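You operate a simulated robot arm through the tools that you are given. There is no shell and no other tool.

You are at the controls of a simulated robot arm. One attempt, no reset.

JOB
Bend the blue slat 10 mm on the tester, then give it a load test.
Fine: leave the dial on the mark till the tester's lamp lights, then back to 0 before the load goes on; load off again; the slat stays on the tester; the other slat stays put. Set down upright: what you pick out.

The check looks at the end state, three seconds after you hand in, the way a careful person would. Anything else that was tipped, shoved, dropped, spilled or broken makes it a failure.

ROBOT AND FRAMES
A 6-joint arm with a two-finger gripper, fixed in place. Base frame: the origin is on the floor under the middle of its stand, x ahead of it, y to its left, z up. Units: m, degrees, N and s.
It reaches about 1.298 m from its shoulder. Its first joint turns from -149.0 to 149.0 degrees. Payload 1.57 kg.
Tool frame: the origin (TCP) lies between the finger pads and is the grasp point; the fingertips stand 0.021 m ahead of it; z points along the fingers, y is the line along which they close. The gripper opens to 0.07 m; its body begins 0.05 m behind the TCP.
Orientation is that of the tool frame in the base frame, as a unit quaternion [x, y, z, w]. With the fingers straight down and closing along the base's y, the tool's x points along the base's -x, its y along +y and its z along -z.

CONTROLS
- The arm moves only by the tool arm_command. Its argument "deltas" is a list of rows, each a list of 3 entries, a list of its own where there are three numbers: the turn, a rotation vector about the base's x, y, z in degrees, then the shift along the base's x, y, z in m, then the opening, from 0 (shut) to 1 (fully open). In form: [[[rx, ry, rz], [dx, dy, dz], gripper], ...]. A call has 1 to 20 rows; each row is the pose to reach, as a shift and turn from the pose commanded when the call began. Rows are played at 5 a second. More than 0.05 m and 8.6 degrees between two rows, or a gripper value outside its range, and nothing of the call is played. A pose out of reach is approached as far as the arm can. The call stops where the force on the tool passes 50 N (or 10 N more than at its start, if that is more) or the arm is blocked; 0.2 s more then pass. The fingers move at their own pace (about 0.0648 m/s each) and stop on an object; they squeeze with about 30 N. The grip force told is the motor's: it shows also when the fingers shut on nothing. Time passes only in rows, and 0.2 s behind the last, so rows that repeat a pose let the fingers close. The reply holds the time, the measured pose of the TCP, the force on the tool along the base axes, the opening and the grip force, in the units named above and with some noise, with the torque about the TCP (base axes, N m) and any sound that the robot's microphone picked up.
- Cameras (640 x 400 px; columns grow to the right, rows downward): "scene" is fixed at [0.2193, -0.498, 1.6221]; the picture's right is [-0.88, 0.48, 0.00], its down [0.39, 0.71, -0.58] and it looks along [-0.28, -0.51, -0.81] (base axes); focal length 342 px, centre (320, 200). "wrist" rides on the gripper at [0.079, 0.004, -0.081] in the tool frame; the picture's right is [-0.05, 1.00, 0.00], its down [-0.67, -0.04, -0.74] and it looks along [-0.74, -0.04, 0.67] (tool axes); focal length 256 px, centre (320, 200). There is no depth. A picture from a camera that has moved, and an enlarged one, comes with that camera's place and axes in the base frame and with its lens. The place of the scene camera against the robot may be out by one fixed shift of up to 0.012 m in any direction.
- camera(camera): a new picture of that camera. The clock stands still meanwhile.
- lift_body(by): slides the trunk up (or, below 0, down) by that many m; the arm rides with it, the base frame stays. It gives what a move gives, with no picture.
- close_up(camera, box): a new picture of the part [left, top, right, bottom] of that camera's present view, enlarged. The clock stands still meanwhile.
- close_job(): hands the job in; it is judged then, once.

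Places have to be worked out from the pictures, the camera data and where the tool is seen. Open the gripper and draw the arm clear of the work before you hand the job in, unless the task says otherwise.

The tools are called after "Call:" as name(argument=value, ...) on one line, values as JSON. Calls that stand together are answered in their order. arm_command: Moves the arm, as the interface text tells. Its arguments: {"type":"object","properties":{"deltas":{"type":"array"}},"required":["deltas"]} The other tools are called the same way: lift_body (by) moves the trunk up or down; camera (camera) takes a picture; close_up (camera, box) takes an enlarged picture of a part of a camera's view; close_job () hands the job in.

At the start:

```text
t: 0.0
ee_pos: [-0.0559, -0.6841, 1.2435]
orientation: [0.0, 1.0, 0.001, 0.0]
ft_force: [0.5, 0.0, -0.1]
ft_torque: [0.04, 0.0, 0.04]
opening: 0.07
finger_force: 0.0
trunk travel left (down, up): [-0.925, 0.045]
```

scene: 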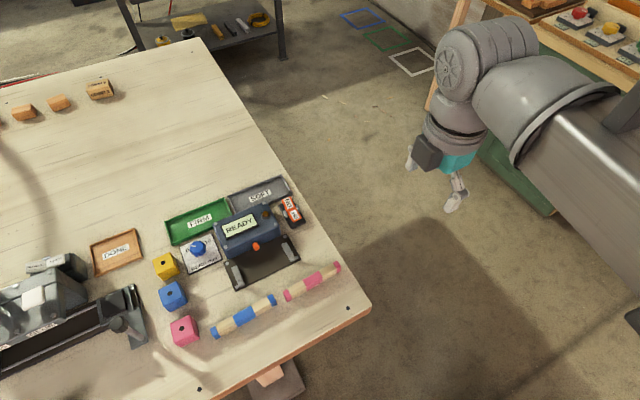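
wrist: 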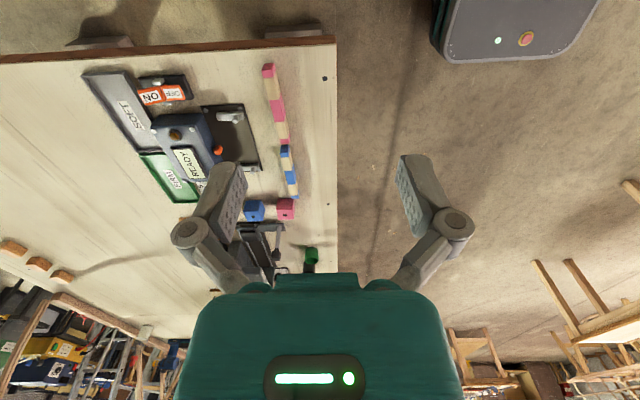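

I'll start by looking closely at the tester and the items around it before moving anything.

Call:
close_up(camera="scene", box=[140, 160, 380, 310])

Call:
close_up(camera="scene", box=[0, 220, 240, 370])

Call:
close_up(camera="wrist", box=[70, 60, 330, 222])

Call:
close_up(camera="scene", box=[210, 180, 320, 250])

```text
2.67 times, centred on (260, 235) of scene
camera zoom: at [0.2193, -0.498, 1.6221], right [-0.88, 0.48, 0.0], down [0.39, 0.71, -0.58], along [-0.28, -0.51, -0.81], focal length 911 px, centre (480, 107)
```

zoom: 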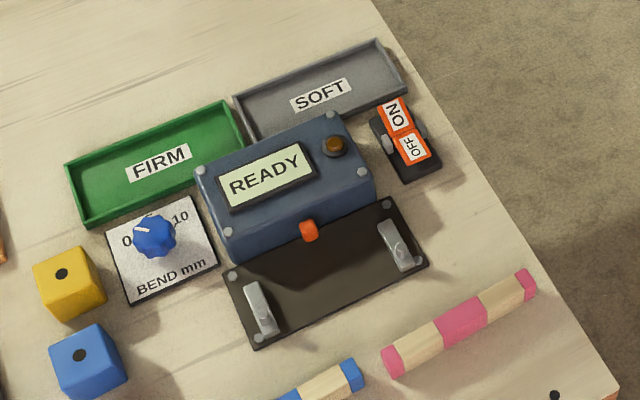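

```text
2.67 times, centred on (120, 295) of scene
camera zoom: at [0.2193, -0.498, 1.6221], right [-0.88, 0.48, 0.0], down [0.39, 0.71, -0.58], along [-0.28, -0.51, -0.81], focal length 911 px, centre (853, -53)
```

zoom: 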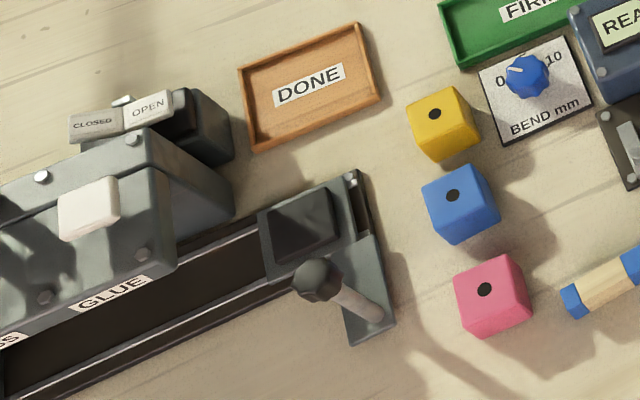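

```text
2.46 times, centred on (200, 141) of wrist
camera zoom: at [-0.1353, -0.6803, 1.3261], right [0.05, 1.0, 0.0], down [0.67, -0.04, 0.74], along [0.74, -0.04, -0.67], focal length 630 px, centre (615, 345)
```

zoom: 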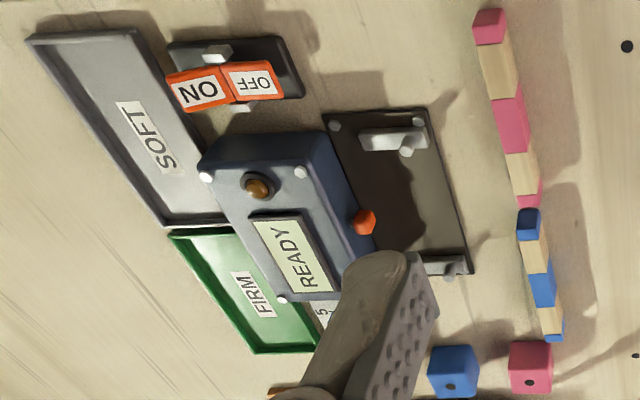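

```text
5.71 times, centred on (265, 215) of scene
camera zoom: at [0.2193, -0.498, 1.6221], right [-0.88, 0.48, 0.0], down [0.39, 0.71, -0.58], along [-0.28, -0.51, -0.81], focal length 1951 px, centre (634, 114)
```

zoom: 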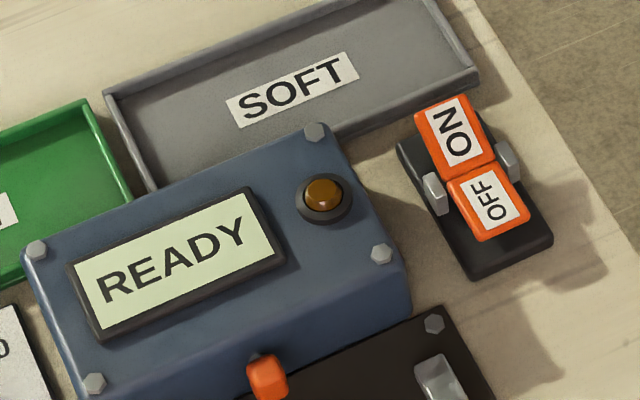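

The table top works out at z≈0.883. The blue slat lies along x at about (0.19–0.32, -0.77), and the tester bed is centred near (0.17, -0.86). I'll move the wrist camera closer, staying high, to study the bed, dial and rocker.

Call:
arm_command(deltas=[[[0, 0, 0], [0.01, -0.035, -0.03], 1], [[0, 0, 0], [0.02, -0.07, -0.06], 1], [[0, 0, 0], [0.03, -0.105, -0.09], 1], [[0, 0, 0], [0.04, -0.14, -0.12], 1], [[0, 0, 0], [0.05, -0.17, -0.15], 1], [[0, 0, 0], [0.056, -0.176, -0.16], 1]])

Call:
camera(camera="wrist")

Call:
camera(camera="scene")

```text
t: 1.4
ee_pos: [-0.0004, -0.8608, 1.2435]
orientation: [-0.001, 1.0, 0.001, 0.0]
ft_force: [0.9, -0.7, -0.8]
ft_torque: [-0.02, 0.0, 0.03]
opening: 0.0697
finger_force: 0.1
out of reach, approached as far as the arm can: row 1, 2, 3, 4, 5, 6
trunk travel left (down, up): [-0.925, 0.045]
```

```text
taken
camera wrist: at [-0.0802, -0.8572, 1.3258], right [0.05, 1.0, 0.0], down [0.67, -0.04, 0.74], along [0.74, -0.04, -0.67], focal length 256 px, centre (320, 200)
```

wrist: 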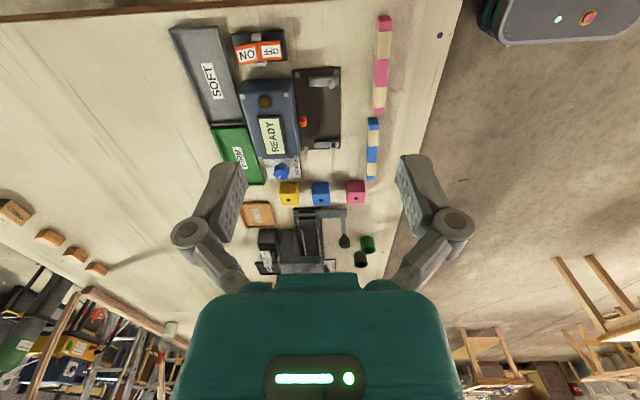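

```text
taken
```

scene: 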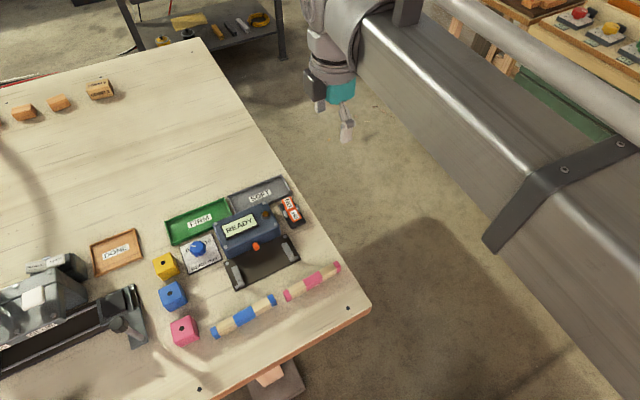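

The xy motion worked but z stayed at 1.2435, so the arm alone can't go lower in this posture. I'll slide the trunk down in a modest step and look again.

Call:
lift_body(by=-0.12)

Call:
camera(camera="wrist")

Call:
camera(camera="scene")

```text
t: 2.9
ee_pos: [-0.0016, -0.8607, 1.1236]
orientation: [0.0, 1.0, -0.001, 0.0]
ft_force: [-0.6, 1.0, -0.3]
ft_torque: [0.01, -0.02, -0.02]
opening: 0.0702
finger_force: 0.0
trunk travel left (down, up): [-0.805, 0.165]
```

```text
taken
camera wrist: at [-0.081, -0.8564, 1.2061], right [0.05, 1.0, 0.0], down [0.67, -0.04, 0.74], along [0.74, -0.04, -0.67], focal length 256 px, centre (320, 200)
```

wrist: 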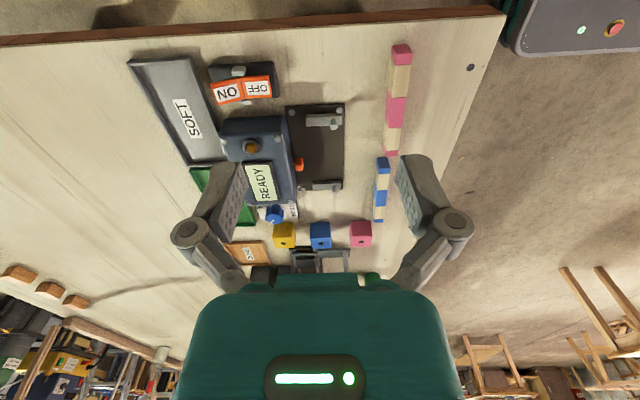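

```text
taken
```

scene: 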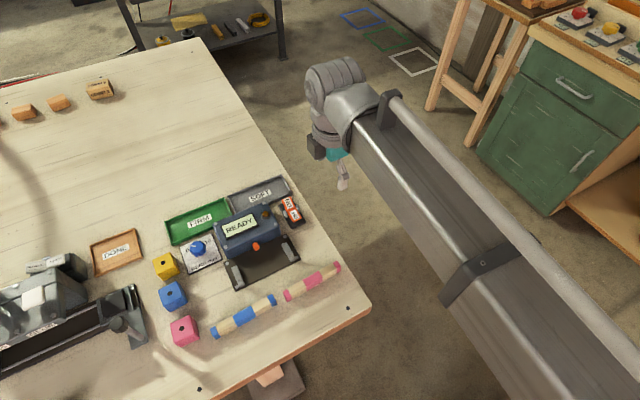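

The trunk slid cleanly and the TCP is now at z 1.124. Next I'll enlarge the wrist view of the bed, the switch and the dial.

Call:
close_up(camera="wrist", box=[190, 50, 420, 195])

Call:
close_up(camera="wrist", box=[270, 90, 370, 200])

Call:
close_up(camera="wrist", box=[200, 55, 290, 110])

Call:
close_up(camera="scene", box=[220, 225, 310, 295])

```text
2.76 times, centred on (305, 122) of wrist
camera zoom: at [-0.081, -0.8564, 1.2061], right [0.05, 1.0, 0.0], down [0.67, -0.04, 0.74], along [0.74, -0.04, -0.67], focal length 706 px, centre (361, 414)
```

zoom: 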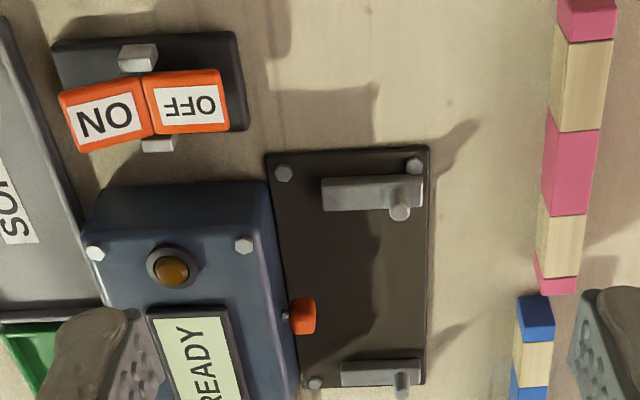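

```text
3.64 times, centred on (320, 145) of wrist
camera zoom: at [-0.081, -0.8564, 1.2061], right [0.05, 1.0, 0.0], down [0.67, -0.04, 0.74], along [0.74, -0.04, -0.67], focal length 931 px, centre (320, 400)
```

zoom: 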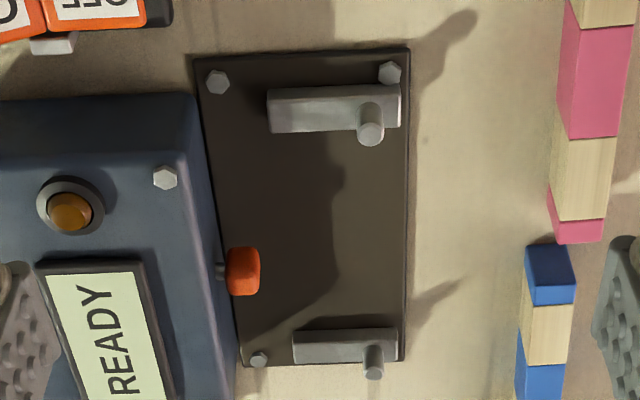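

```text
7.11 times, centred on (245, 82) of wrist
camera zoom: at [-0.081, -0.8564, 1.2061], right [0.05, 1.0, 0.0], down [0.67, -0.04, 0.74], along [0.74, -0.04, -0.67], focal length 1820 px, centre (853, 1036)
```

zoom: 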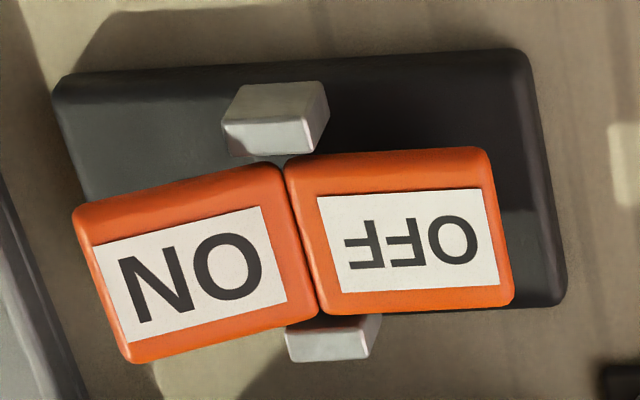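

```text
5.71 times, centred on (265, 260) of scene
camera zoom: at [0.2193, -0.498, 1.6221], right [-0.88, 0.48, 0.0], down [0.39, 0.71, -0.58], along [-0.28, -0.51, -0.81], focal length 1951 px, centre (634, -143)
```

zoom: 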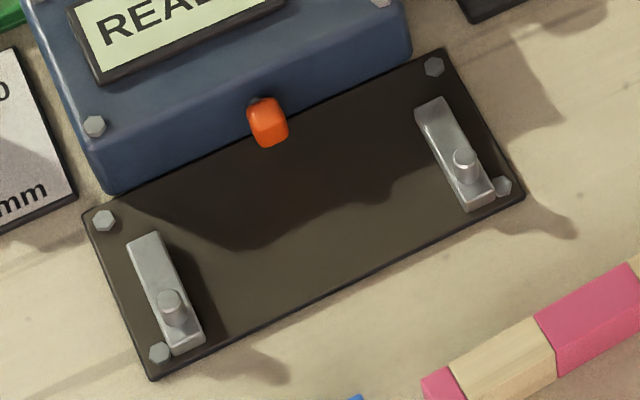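

The bed is a three-point bender. The slat lies across the two grey rails, behind the round posts, and the orange plunger pushes from the housing. Next I'll look at the dial and the blue slat.

Call:
close_up(camera="scene", box=[170, 225, 230, 275])

Call:
close_up(camera="scene", box=[205, 260, 350, 350])

Call:
close_up(camera="scene", box=[270, 185, 320, 235])

Call:
close_up(camera="wrist", box=[240, 140, 400, 240])

```text
8.00 times, centred on (200, 250) of scene
camera zoom: at [0.2193, -0.498, 1.6221], right [-0.88, 0.48, 0.0], down [0.39, 0.71, -0.58], along [-0.28, -0.51, -0.81], focal length 2732 px, centre (1280, -200)
```

zoom: 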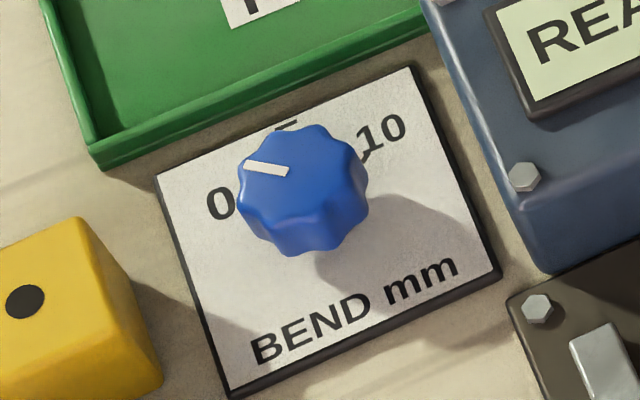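

```text
4.41 times, centred on (278, 305) of scene
camera zoom: at [0.2193, -0.498, 1.6221], right [-0.88, 0.48, 0.0], down [0.39, 0.71, -0.58], along [-0.28, -0.51, -0.81], focal length 1507 px, centre (508, -263)
```

zoom: 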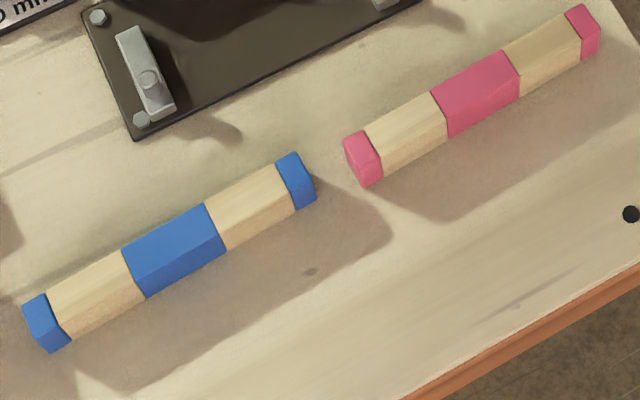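

```text
8.00 times, centred on (295, 210) of scene
camera zoom: at [0.2193, -0.498, 1.6221], right [-0.88, 0.48, 0.0], down [0.39, 0.71, -0.58], along [-0.28, -0.51, -0.81], focal length 2732 px, centre (520, 120)
```

zoom: 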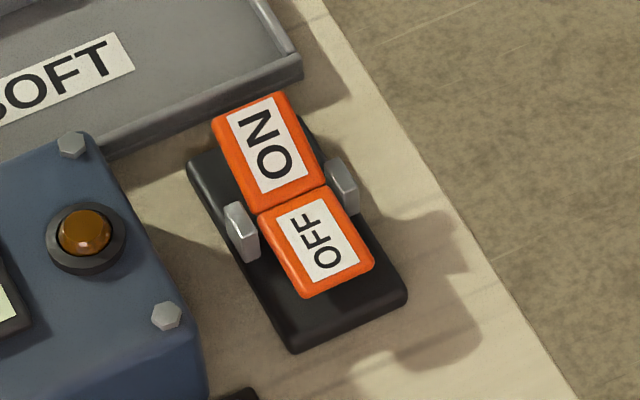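

```text
4.00 times, centred on (320, 190) of wrist
camera zoom: at [-0.081, -0.8564, 1.2061], right [0.05, 1.0, 0.0], down [0.67, -0.04, 0.74], along [0.74, -0.04, -0.67], focal length 1024 px, centre (320, 240)
```

zoom: 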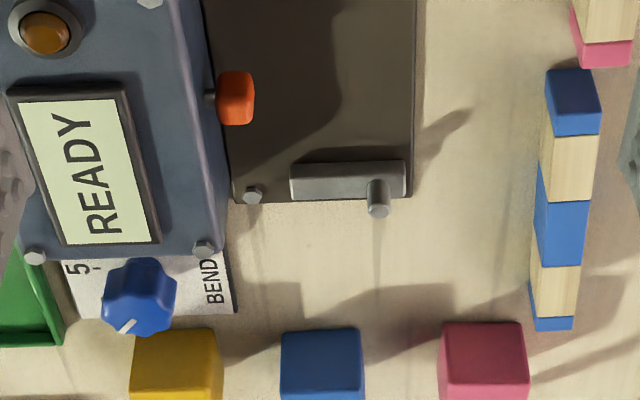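

I'll zoom further on the slats to work out their cross-section.

Call:
close_up(camera="scene", box=[205, 290, 285, 345])

Call:
close_up(camera="wrist", box=[350, 140, 410, 230])

Call:
close_up(camera="scene", box=[280, 255, 350, 305])

```text
7.27 times, centred on (245, 318) of scene
camera zoom: at [0.2193, -0.498, 1.6221], right [-0.88, 0.48, 0.0], down [0.39, 0.71, -0.58], along [-0.28, -0.51, -0.81], focal length 2483 px, centre (866, -654)
```

zoom: 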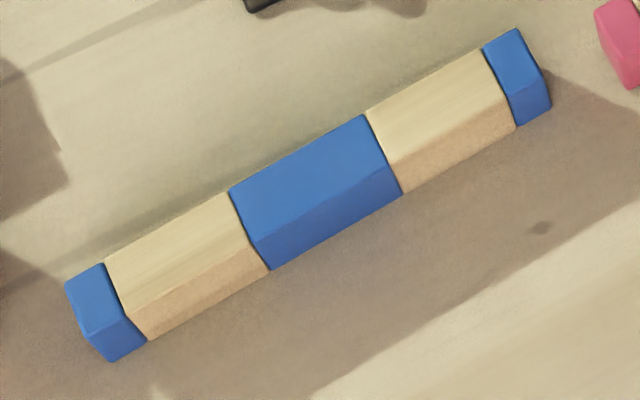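

```text
4.44 times, centred on (380, 185) of wrist
camera zoom: at [-0.081, -0.8564, 1.2061], right [0.05, 1.0, 0.0], down [0.67, -0.04, 0.74], along [0.74, -0.04, -0.67], focal length 1138 px, centre (53, 267)
```

zoom: 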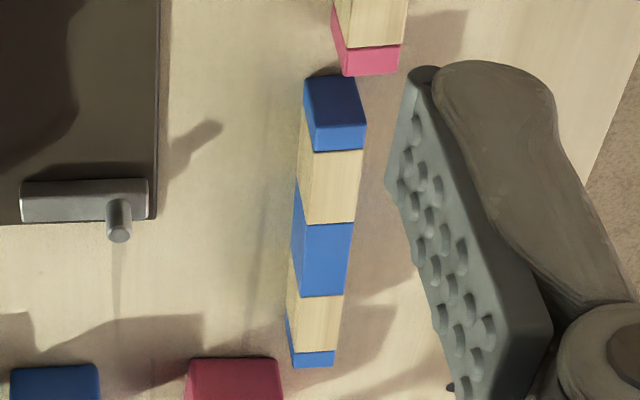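

```text
8.00 times, centred on (315, 280) of scene
camera zoom: at [0.2193, -0.498, 1.6221], right [-0.88, 0.48, 0.0], down [0.39, 0.71, -0.58], along [-0.28, -0.51, -0.81], focal length 2732 px, centre (360, -440)
```

zoom: 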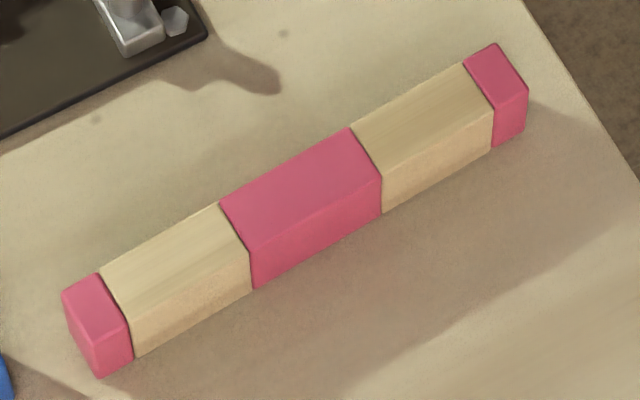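

Each slat is about 0.135 long with a cross-section near 0.02 × 0.02, and the blue one is centred near (0.253, -0.769). I'll test whether the arm can move in z from here with a small step down while heading toward x=0.1.

Call:
arm_command(deltas=[[[0, 0, 0], [0.03, 0.01, -0.02], 1], [[0, 0, 0], [0.06, 0.02, -0.04], 1]])

```text
t: 3.5
ee_pos: [0.06, -0.8397, 1.1232]
orientation: [0.0, 1.0, 0.0, 0.0]
ft_force: [0.3, 0.3, -0.5]
ft_torque: [-0.02, 0.02, -0.02]
opening: 0.0701
finger_force: 0.2
out of reach, approached as far as the arm can: row 1, 2
trunk travel left (down, up): [-0.805, 0.165]
```

The z axis held again, so downward motion needs the trunk. I'll check whether the arm can move up on its own.

Call:
arm_command(deltas=[[[0, 0, 0], [0.0, 0.0, 0.02], 1], [[0, 0, 0], [0.0, 0.0, 0.03], 1]])

```text
t: 4.1
ee_pos: [0.0594, -0.8382, 1.1233]
orientation: [0.0, 1.0, 0.0, 0.0]
ft_force: [-0.6, -0.9, 1.5]
ft_torque: [0.0, -0.03, -0.02]
opening: 0.0701
finger_force: 0.0
out of reach, approached as far as the arm can: row 1, 2
trunk travel left (down, up): [-0.805, 0.165]
```

The arm has no vertical motion of its own, so all z moves will come from the trunk. I'll move the tool to (0.02, -0.865), lower the trunk 0.10 (fingertips to about 1.00, well clear), and take closer pictures of the bed.

Call:
arm_command(deltas=[[[0, 0, 0], [-0.03, -0.02, 0.0], 1], [[0, 0, 0], [-0.045, -0.03, 0.0], 1]])

Call:
lift_body(by=-0.1)

Call:
camera(camera="wrist")

Call:
camera(camera="scene")

```text
t: 4.7
ee_pos: [0.0145, -0.8698, 1.1225]
orientation: [0.0, 1.0, -0.001, 0.0]
ft_force: [-0.2, -0.3, 0.6]
ft_torque: [0.04, 0.02, 0.0]
opening: 0.0702
finger_force: 0.0
trunk travel left (down, up): [-0.805, 0.165]
```

```text
t: 6.0
ee_pos: [0.0155, -0.8684, 1.0244]
orientation: [-0.001, 1.0, 0.001, 0.0]
ft_force: [1.2, 0.2, -0.4]
ft_torque: [0.0, 0.0, 0.0]
opening: 0.07
finger_force: 0.1
trunk travel left (down, up): [-0.705, 0.265]
```

```text
taken
camera wrist: at [-0.0649, -0.8668, 1.1061], right [0.05, 1.0, 0.0], down [0.67, -0.04, 0.74], along [0.74, -0.04, -0.67], focal length 256 px, centre (320, 200)
```

wrist: 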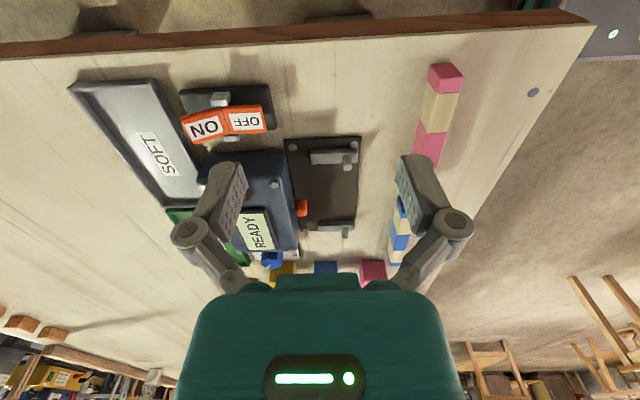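

```text
taken
```

scene: 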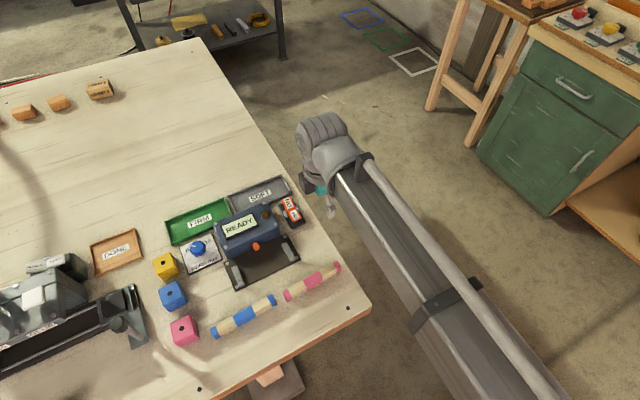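

The bed is well centred now, so I'll enlarge it to measure the rails, posts, plunger and rocker.

Call:
close_up(camera="wrist", box=[270, 125, 390, 245])

Call:
close_up(camera="wrist", box=[165, 75, 295, 155])

Call:
close_up(camera="wrist", box=[380, 50, 480, 275])

```text
3.33 times, centred on (330, 185) of wrist
camera zoom: at [-0.0649, -0.8668, 1.1061], right [0.05, 1.0, 0.0], down [0.67, -0.04, 0.74], along [0.74, -0.04, -0.67], focal length 853 px, centre (287, 250)
```

zoom: 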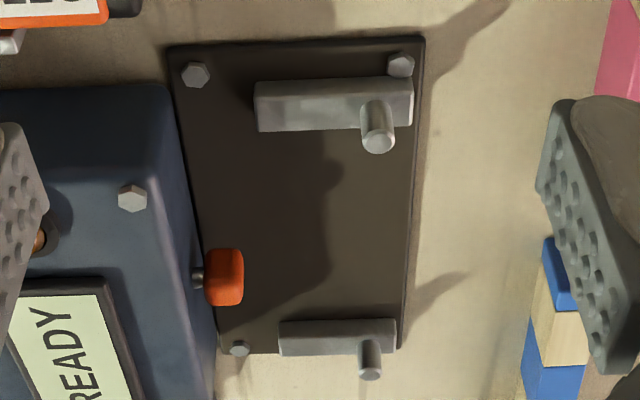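

```text
4.92 times, centred on (230, 115) of wrist
camera zoom: at [-0.0649, -0.8668, 1.1061], right [0.05, 1.0, 0.0], down [0.67, -0.04, 0.74], along [0.74, -0.04, -0.67], focal length 1260 px, centre (763, 618)
```

zoom: 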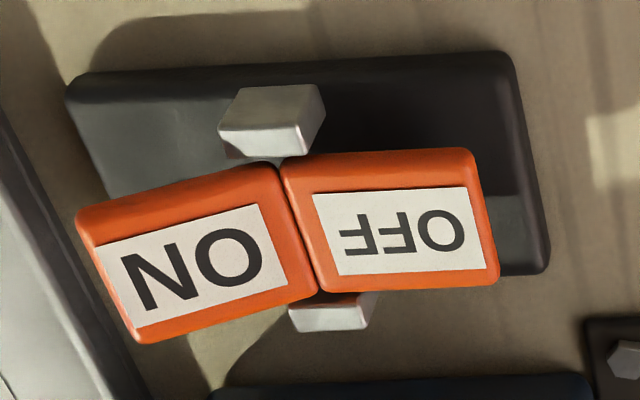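

```text
1.78 times, centred on (430, 162) of wrist
camera zoom: at [-0.0649, -0.8668, 1.1061], right [0.05, 1.0, 0.0], down [0.67, -0.04, 0.74], along [0.74, -0.04, -0.67], focal length 455 px, centre (124, 267)
```

zoom: 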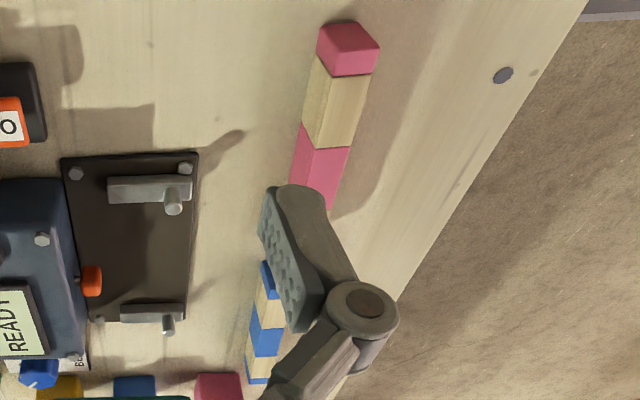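

Triangulating the two views puts the rail tops at z≈0.895, the posts at (0.104, -0.848) and (0.227, -0.849) with tops at 0.911, and the plunger tip at (0.166, -0.895, 0.908). The rocker has ON raised, so it currently stands at OFF. Next I'll move so the blue slat sits between the fingers in the camera view.

Call:
arm_command(deltas=[[[0, 0, 0], [0.028, 0.033, 0.0], 1], [[0, 0, 0], [0.056, 0.066, 0.0], 1], [[0, 0, 0], [0.085, 0.099, 0.0], 1], [[0, 0, 0], [0.085, 0.099, 0.0], 1]])

Call:
camera(camera="wrist")

Call:
close_up(camera="wrist", box=[250, 100, 400, 275])

```text
t: 7.0
ee_pos: [0.0992, -0.7706, 1.023]
orientation: [0.001, 1.0, 0.0, 0.001]
ft_force: [-0.2, -0.3, 0.8]
ft_torque: [0.02, 0.03, -0.01]
opening: 0.0699
finger_force: 0.1
trunk travel left (down, up): [-0.705, 0.265]
```

```text
taken
camera wrist: at [0.0203, -0.7661, 1.1062], right [0.05, 1.0, 0.0], down [0.67, -0.04, 0.74], along [0.74, -0.04, -0.67], focal length 256 px, centre (320, 200)
```

wrist: 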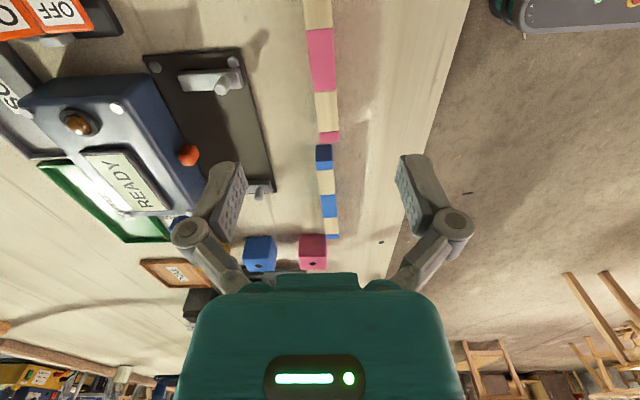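

```text
2.29 times, centred on (325, 188) of wrist
camera zoom: at [0.0203, -0.7661, 1.1062], right [0.05, 1.0, 0.0], down [0.67, -0.04, 0.74], along [0.74, -0.04, -0.67], focal length 585 px, centre (309, 229)
```

zoom: 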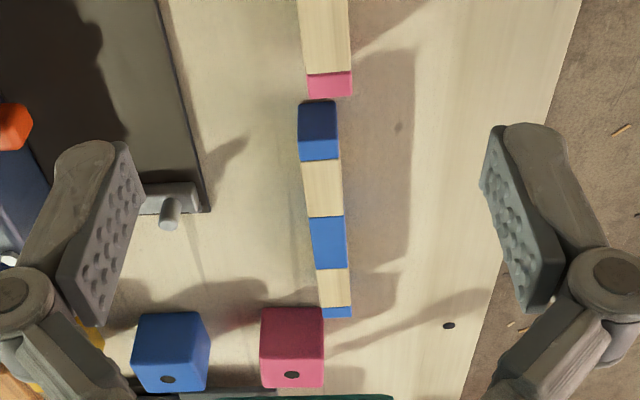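

I'll zoom tighter on the slat's two ends for measurement.

Call:
close_up(camera="wrist", box=[300, 135, 360, 175])

Call:
close_up(camera="wrist", box=[295, 205, 355, 245])

```text
10.00 times, centred on (330, 155) of wrist
camera zoom: at [0.0203, -0.7661, 1.1062], right [0.05, 1.0, 0.0], down [0.67, -0.04, 0.74], along [0.74, -0.04, -0.67], focal length 2560 px, centre (220, 650)
```

zoom: 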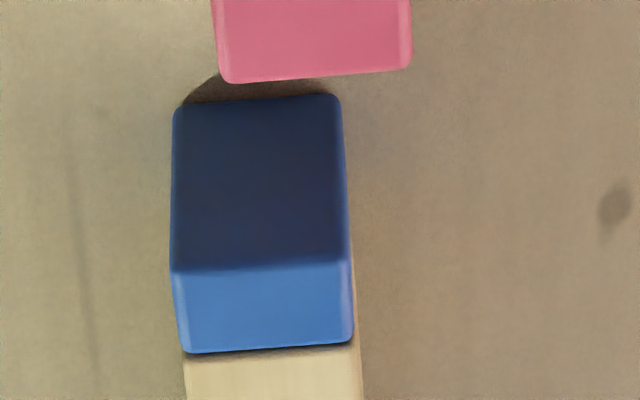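

```text
10.00 times, centred on (325, 225) of wrist
camera zoom: at [0.0203, -0.7661, 1.1062], right [0.05, 1.0, 0.0], down [0.67, -0.04, 0.74], along [0.74, -0.04, -0.67], focal length 2560 px, centre (270, -50)
```

zoom: 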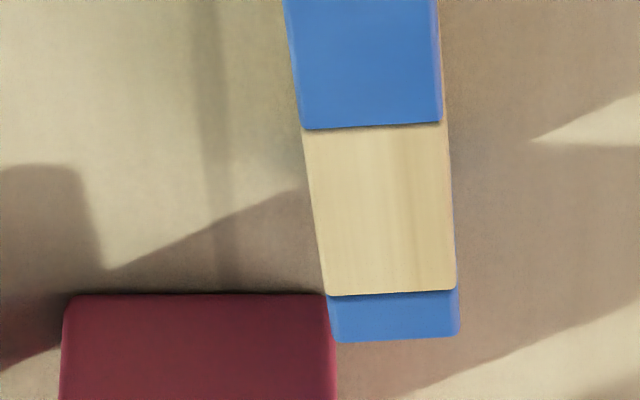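

The slat stands on its narrow side, about 17.5 mm wide, 26 mm tall and 0.139 long. It runs x 0.184–0.323 and is turned roughly +2.5°. I'll grip it 30 mm off-centre (x≈0.223) so the fingers clear the plunger later, moving above it and then partway down.

Call:
arm_command(deltas=[[[0, 0, 0.8], [0.042, 0.0, 0.0], 1], [[0, 0, 1.6], [0.084, 0.001, 0.0], 1], [[0, 0, 2.4], [0.1235, 0.0018, 0.0], 1], [[0, 0, 2.4], [0.1235, 0.0018, 0.0], 1]])

Call:
lift_body(by=-0.07)

Call:
camera(camera="wrist")

Call:
camera(camera="scene")

```text
t: 8.0
ee_pos: [0.2231, -0.768, 1.0228]
orientation: [-0.02, 1.0, -0.001, 0.001]
ft_force: [0.3, 0.5, 0.8]
ft_torque: [0.01, -0.01, 0.0]
opening: 0.07
finger_force: 0.2
trunk travel left (down, up): [-0.705, 0.265]
```

```text
t: 9.1
ee_pos: [0.2223, -0.7692, 0.9544]
orientation: [-0.021, 1.0, 0.0, -0.001]
ft_force: [-0.3, -0.2, 0.9]
ft_torque: [0.02, 0.03, -0.04]
opening: 0.0701
finger_force: 0.0
trunk travel left (down, up): [-0.635, 0.335]
```

```text
taken
camera wrist: at [0.1436, -0.769, 1.0361], right [0.01, 1.0, 0.0], down [0.67, -0.01, 0.74], along [0.74, -0.01, -0.67], focal length 256 px, centre (320, 200)
```

wrist: 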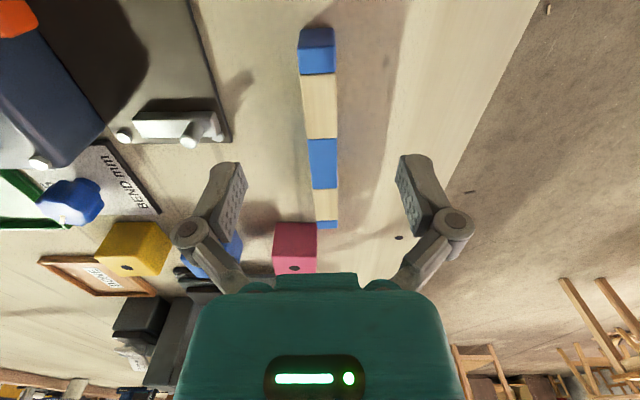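

```text
taken
```

scene: 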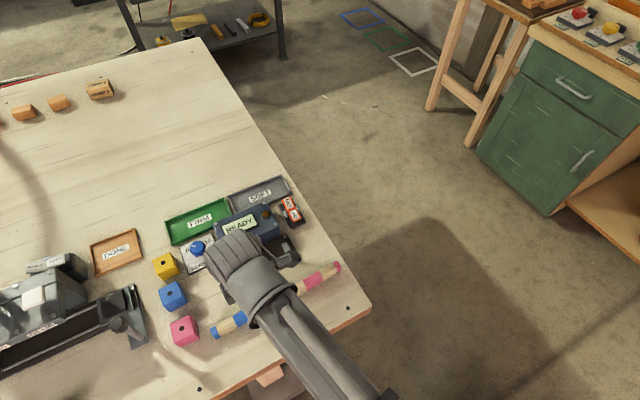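

The fingers straddle the slat symmetrically and TCP x matches the plan. I'll lower 0.0425 more, which puts the fingertips about 9 mm above the table.

Call:
lift_body(by=-0.0425)

Call:
camera(camera="wrist")

```text
t: 10.0
ee_pos: [0.2236, -0.7681, 0.9116]
orientation: [-0.021, 1.0, 0.0, 0.0]
ft_force: [0.6, 0.0, 0.5]
ft_torque: [0.01, 0.01, 0.03]
opening: 0.0702
finger_force: 0.0
trunk travel left (down, up): [-0.592, 0.378]
```

```text
taken
camera wrist: at [0.1437, -0.769, 0.9936], right [0.01, 1.0, 0.0], down [0.67, -0.01, 0.74], along [0.74, -0.01, -0.67], focal length 256 px, centre (320, 200)
```

wrist: 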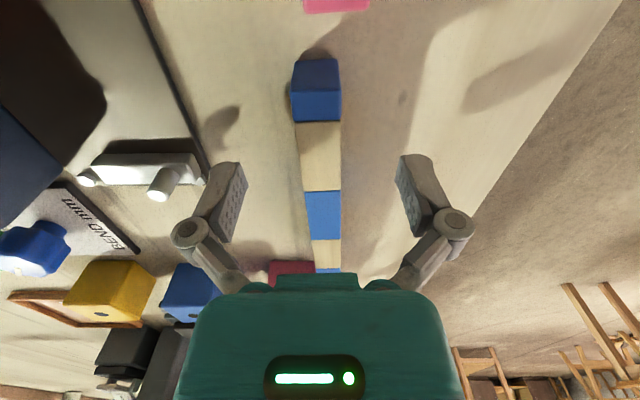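

The slat is centred between the pads, so I'll close the gripper here and hold.

Call:
arm_command(deltas=[[[0, 0, 0], [0, 0, 0], 0.5], [[0, 0, 0], [0, 0, 0], 0.3], [[0, 0, 0], [0, 0, 0], 0.0], [[0, 0, 0], [0, 0, 0], 0.0], [[0, 0, 0], [0, 0, 0], 0.0], [[0, 0, 0], [0, 0, 0], 0.0]])

Call:
camera(camera="wrist")

```text
t: 11.4
ee_pos: [0.2238, -0.7681, 0.9108]
orientation: [-0.021, 1.0, 0.0, 0.001]
ft_force: [-0.1, -1.0, 0.0]
ft_torque: [-0.02, 0.0, 0.03]
opening: 0.0166
finger_force: 29.8
trunk travel left (down, up): [-0.592, 0.378]
```

```text
taken
camera wrist: at [0.1437, -0.769, 0.9936], right [0.01, 1.0, 0.0], down [0.67, -0.01, 0.74], along [0.74, -0.01, -0.67], focal length 256 px, centre (320, 200)
```

wrist: 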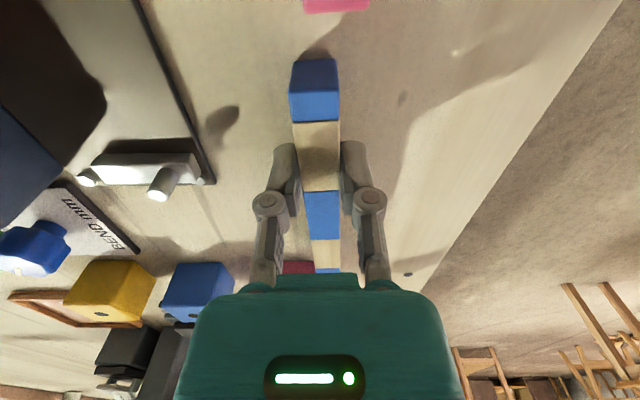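

The gripper has the slat (opening 16.6 mm, grip 30 N). I'll lift it 0.05 and check the hold.

Call:
lift_body(by=0.05)

Call:
camera(camera="wrist")

Call:
camera(camera="scene")

```text
t: 12.3
ee_pos: [0.2217, -0.7684, 0.9615]
orientation: [-0.021, 1.0, 0.001, -0.001]
ft_force: [0.0, -0.4, -1.5]
ft_torque: [0.02, -0.02, -0.03]
opening: 0.0171
finger_force: 29.9
trunk travel left (down, up): [-0.642, 0.328]
```

```text
taken
camera wrist: at [0.1438, -0.7691, 1.0435], right [0.01, 1.0, 0.0], down [0.67, -0.01, 0.74], along [0.74, -0.01, -0.67], focal length 256 px, centre (320, 200)
```

wrist: 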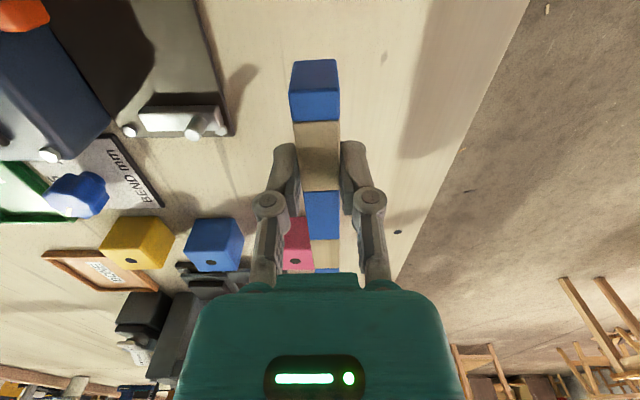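

```text
taken
```

scene: 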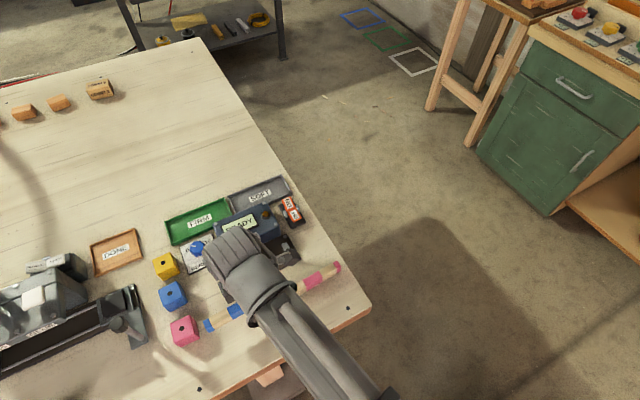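

The slat lifted level. I'll measure where its near end sits relative to the tool before carrying it.

Call:
close_up(camera="wrist", box=[270, 45, 370, 145])

Call:
close_up(camera="scene", box=[180, 270, 300, 350])

```text
4.00 times, centred on (320, 95) of wrist
camera zoom: at [0.1438, -0.7691, 1.0435], right [0.01, 1.0, 0.0], down [0.67, -0.01, 0.74], along [0.74, -0.01, -0.67], focal length 1024 px, centre (320, 620)
```

zoom: 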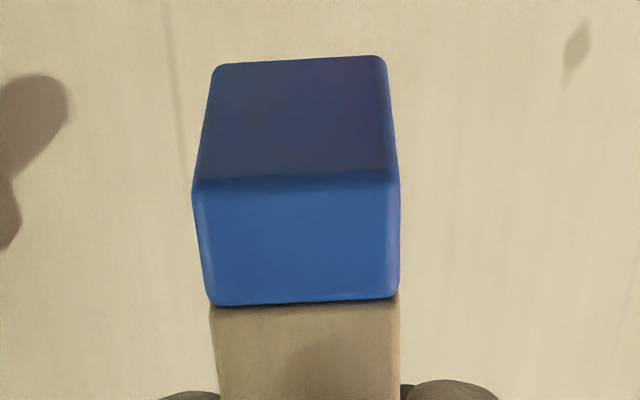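

```text
5.00 times, centred on (240, 310) of scene
camera zoom: at [0.2193, -0.498, 1.6221], right [-0.88, 0.48, 0.0], down [0.39, 0.71, -0.58], along [-0.28, -0.51, -0.81], focal length 1707 px, centre (720, -350)
```

zoom: 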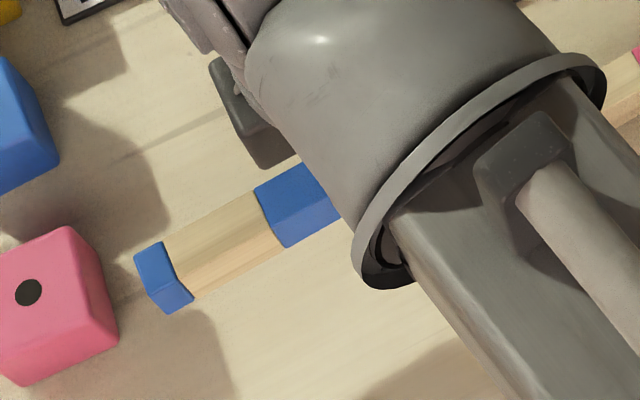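

The slat's near end is 39 mm behind the TCP, so its centre is about 30 mm ahead of it. I'll carry it over the rails to TCP (0.135, -0.866), turning back 2.4°, with the slat bottom at about 0.931 above the posts.

Call:
arm_command(deltas=[[[0, 0, -0.6], [-0.022, -0.024, 0], 0], [[0, 0, -1.2], [-0.044, -0.049, 0], 0], [[0, 0, -1.8], [-0.066, -0.073, 0], 0], [[0, 0, -2.4], [-0.0879, -0.097, 0], 0], [[0, 0, -2.4], [-0.0879, -0.097, 0], 0]])

Call:
camera(camera="wrist")

Call:
camera(camera="scene")

```text
t: 13.5
ee_pos: [0.1367, -0.8655, 0.9611]
orientation: [-0.001, 1.0, 0.0, 0.0]
ft_force: [0.0, -0.4, 0.1]
ft_torque: [0.02, 0.02, 0.03]
opening: 0.0168
finger_force: 29.7
trunk travel left (down, up): [-0.642, 0.328]
```

```text
taken
camera wrist: at [0.0566, -0.8621, 1.0434], right [0.05, 1.0, 0.0], down [0.67, -0.04, 0.74], along [0.74, -0.04, -0.67], focal length 256 px, centre (320, 200)
```

wrist: 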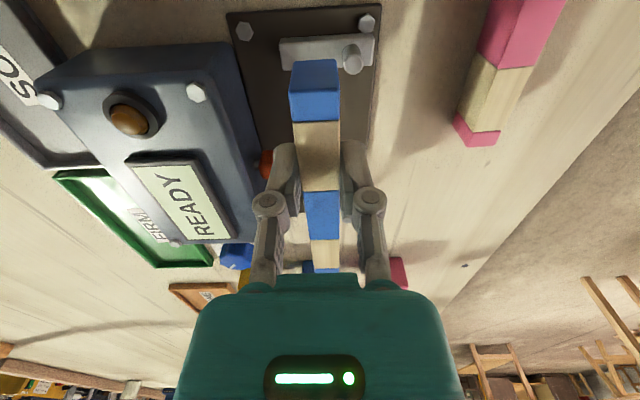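

```text
taken
```

scene: 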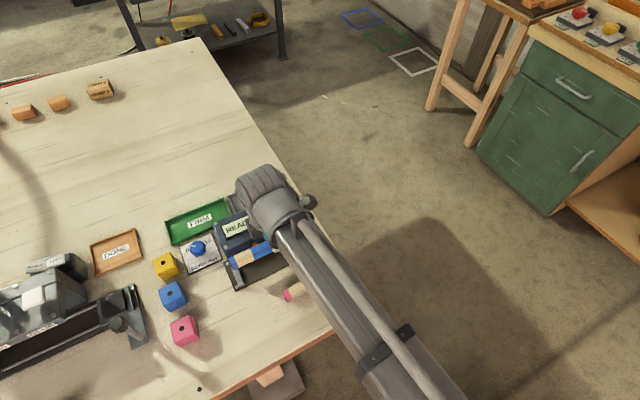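

Call:
close_up(camera="wrist", box=[230, 10, 410, 130])

Call:
close_up(camera="scene", box=[205, 215, 305, 295])

```text
3.33 times, centred on (320, 70) of wrist
camera zoom: at [0.0566, -0.8621, 1.0434], right [0.05, 1.0, 0.0], down [0.67, -0.04, 0.74], along [0.74, -0.04, -0.67], focal length 853 px, centre (320, 633)
```

zoom: 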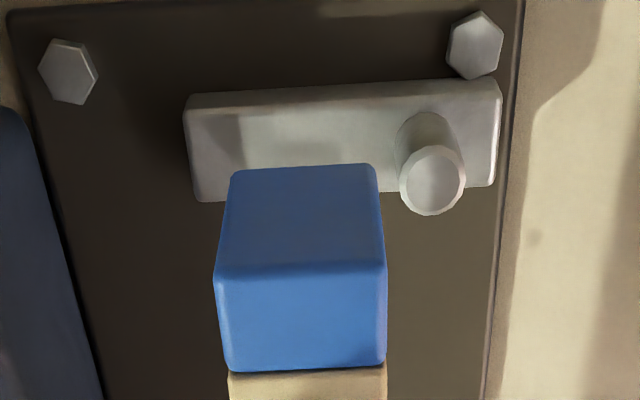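

```text
5.00 times, centred on (255, 255) of scene
camera zoom: at [0.2193, -0.498, 1.6221], right [-0.88, 0.48, 0.0], down [0.39, 0.71, -0.58], along [-0.28, -0.51, -0.81], focal length 1707 px, centre (645, -75)
```

zoom: 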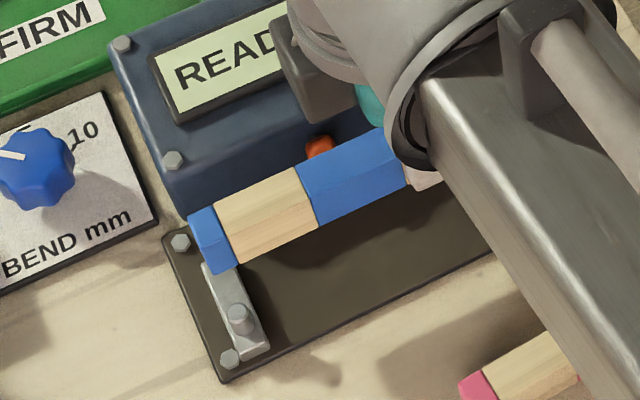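

The slat's right face is about 4.6 mm short of the posts and its ends are centred over both rails. The housing top is only about 0.93, so the palm is clear. I'll lower to just above the rails.

Call:
lift_body(by=-0.032)

Call:
camera(camera="wrist")

Call:
close_up(camera="scene", box=[205, 215, 305, 295])

```text
t: 14.2
ee_pos: [0.1367, -0.8643, 0.9285]
orientation: [0.001, 1.0, 0.0, -0.001]
ft_force: [1.1, 0.8, -1.0]
ft_torque: [-0.01, 0.0, 0.04]
opening: 0.0167
finger_force: 30.0
trunk travel left (down, up): [-0.61, 0.36]
```

```text
taken
camera wrist: at [0.057, -0.8618, 1.0116], right [0.05, 1.0, 0.0], down [0.67, -0.04, 0.74], along [0.74, -0.04, -0.67], focal length 256 px, centre (320, 200)
```

wrist: 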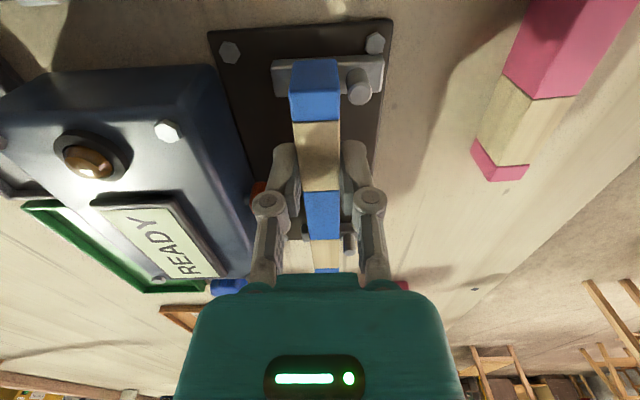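

```text
5.00 times, centred on (255, 255) of scene
camera zoom: at [0.2193, -0.498, 1.6221], right [-0.88, 0.48, 0.0], down [0.39, 0.71, -0.58], along [-0.28, -0.51, -0.81], focal length 1707 px, centre (645, -75)
```

zoom: 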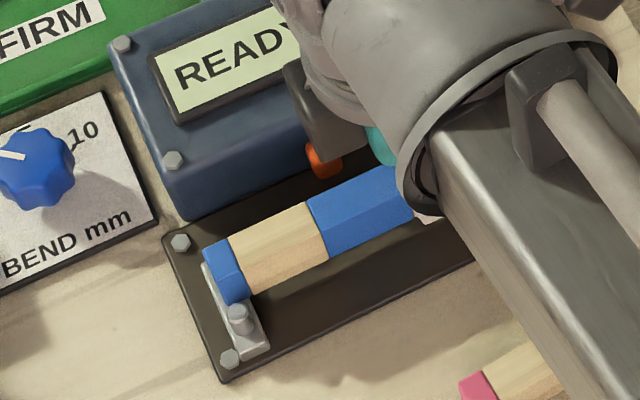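

There is no contact yet and the slat hovers about 3 mm above the rails, overlapping the posts in height. I'll ease it in +y toward the posts and watch the force.

Call:
arm_command(deltas=[[[0, 0, 0], [0, 0.001, 0], 0], [[0, 0, 0], [0, 0.002, 0], 0], [[0, 0, 0], [0, 0.003, 0], 0], [[0, 0, 0], [0, 0.003, 0], 0]])

Call:
close_up(camera="wrist", box=[260, 40, 400, 130])

```text
t: 15.2
ee_pos: [0.1368, -0.8612, 0.9295]
orientation: [0.0, 1.0, 0.0, 0.0]
ft_force: [-0.3, 0.8, -1.3]
ft_torque: [-0.01, 0.04, 0.0]
opening: 0.0169
finger_force: 30.3
trunk travel left (down, up): [-0.61, 0.36]
```

```text
4.44 times, centred on (330, 85) of wrist
camera zoom: at [0.0569, -0.8589, 1.0115], right [0.05, 1.0, 0.0], down [0.67, -0.04, 0.74], along [0.74, -0.04, -0.67], focal length 1138 px, centre (276, 711)
```

zoom: 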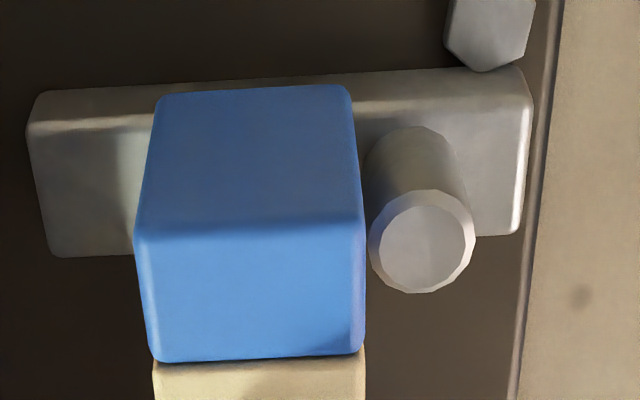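

About 1–1.5 mm of gap remains at the near post. I'll continue in 0.5 mm steps while watching the force.

Call:
arm_command(deltas=[[[0, 0, 0], [0, 0.0005, 0], 0], [[0, 0, 0], [0, 0.001, 0], 0], [[0, 0, 0], [0, 0.001, 0], 0]])

Call:
close_up(camera="wrist", box=[260, 40, 400, 130])

Call:
close_up(camera="scene", box=[235, 250, 275, 290])

```text
t: 16.1
ee_pos: [0.1358, -0.8615, 0.929]
orientation: [0.0, 1.0, 0.0, -0.001]
ft_force: [0.4, -0.4, 0.0]
ft_torque: [0.0, 0.01, 0.01]
opening: 0.0169
finger_force: 30.6
trunk travel left (down, up): [-0.61, 0.36]
```

```text
4.44 times, centred on (330, 85) of wrist
camera zoom: at [0.0567, -0.8581, 1.0115], right [0.05, 1.0, 0.0], down [0.67, -0.04, 0.74], along [0.74, -0.04, -0.67], focal length 1138 px, centre (276, 711)
```

zoom: 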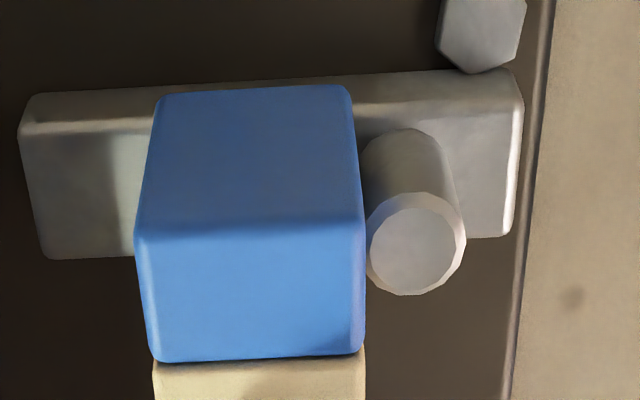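

```text
10.00 times, centred on (255, 270) of scene
camera zoom: at [0.2193, -0.498, 1.6221], right [-0.88, 0.48, 0.0], down [0.39, 0.71, -0.58], along [-0.28, -0.51, -0.81], focal length 3415 px, centre (970, -500)
```

zoom: 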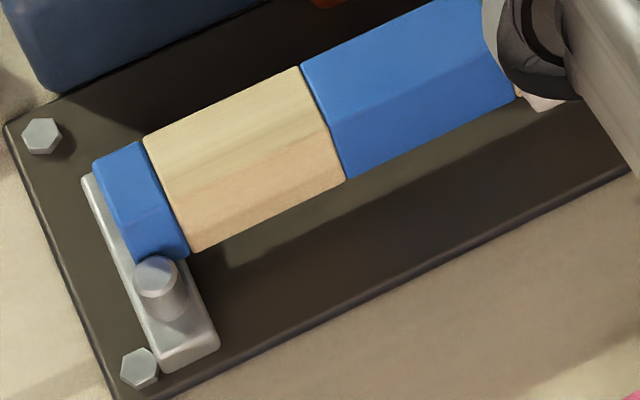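

Still no force, though it looks nearly touching. I'll add another millimetre in half-millimetre steps.

Call:
arm_command(deltas=[[[0, 0, 0], [0, 0.0005, 0], 0], [[0, 0, 0], [0, 0.001, 0], 0], [[0, 0, 0], [0, 0.001, 0], 0]])

```text
t: 16.9
ee_pos: [0.1369, -0.8592, 0.9292]
orientation: [0.0, 1.0, 0.0, 0.0]
ft_force: [-1.1, -7.3, 1.8]
ft_torque: [-0.16, 0.12, 0.24]
opening: 0.0168
finger_force: 29.8
trunk travel left (down, up): [-0.61, 0.36]
```

The near post is in contact (-7.3 N, with torque consistent with the near post). I'll back off 0.7 mm to relieve the force, then lower the slat onto the rails.

Call:
arm_command(deltas=[[[0, 0, 0.2], [0, -0.0007, 0], 0], [[0, 0, 0.2], [0, -0.0007, 0], 0]])

Call:
lift_body(by=-0.0025)

```text
t: 17.4
ee_pos: [0.1363, -0.8613, 0.9293]
orientation: [-0.003, 1.0, 0.001, 0.0]
ft_force: [-1.8, -1.5, -0.2]
ft_torque: [-0.05, 0.02, 0.02]
opening: 0.0169
finger_force: 30.2
trunk travel left (down, up): [-0.61, 0.36]
```

```text
t: 18.0
ee_pos: [0.1359, -0.8606, 0.9269]
orientation: [-0.001, 1.0, 0.0, 0.0]
ft_force: [0.1, 0.3, -1.4]
ft_torque: [-0.01, 0.03, 0.01]
opening: 0.0166
finger_force: 30.1
trunk travel left (down, up): [-0.608, 0.362]
```

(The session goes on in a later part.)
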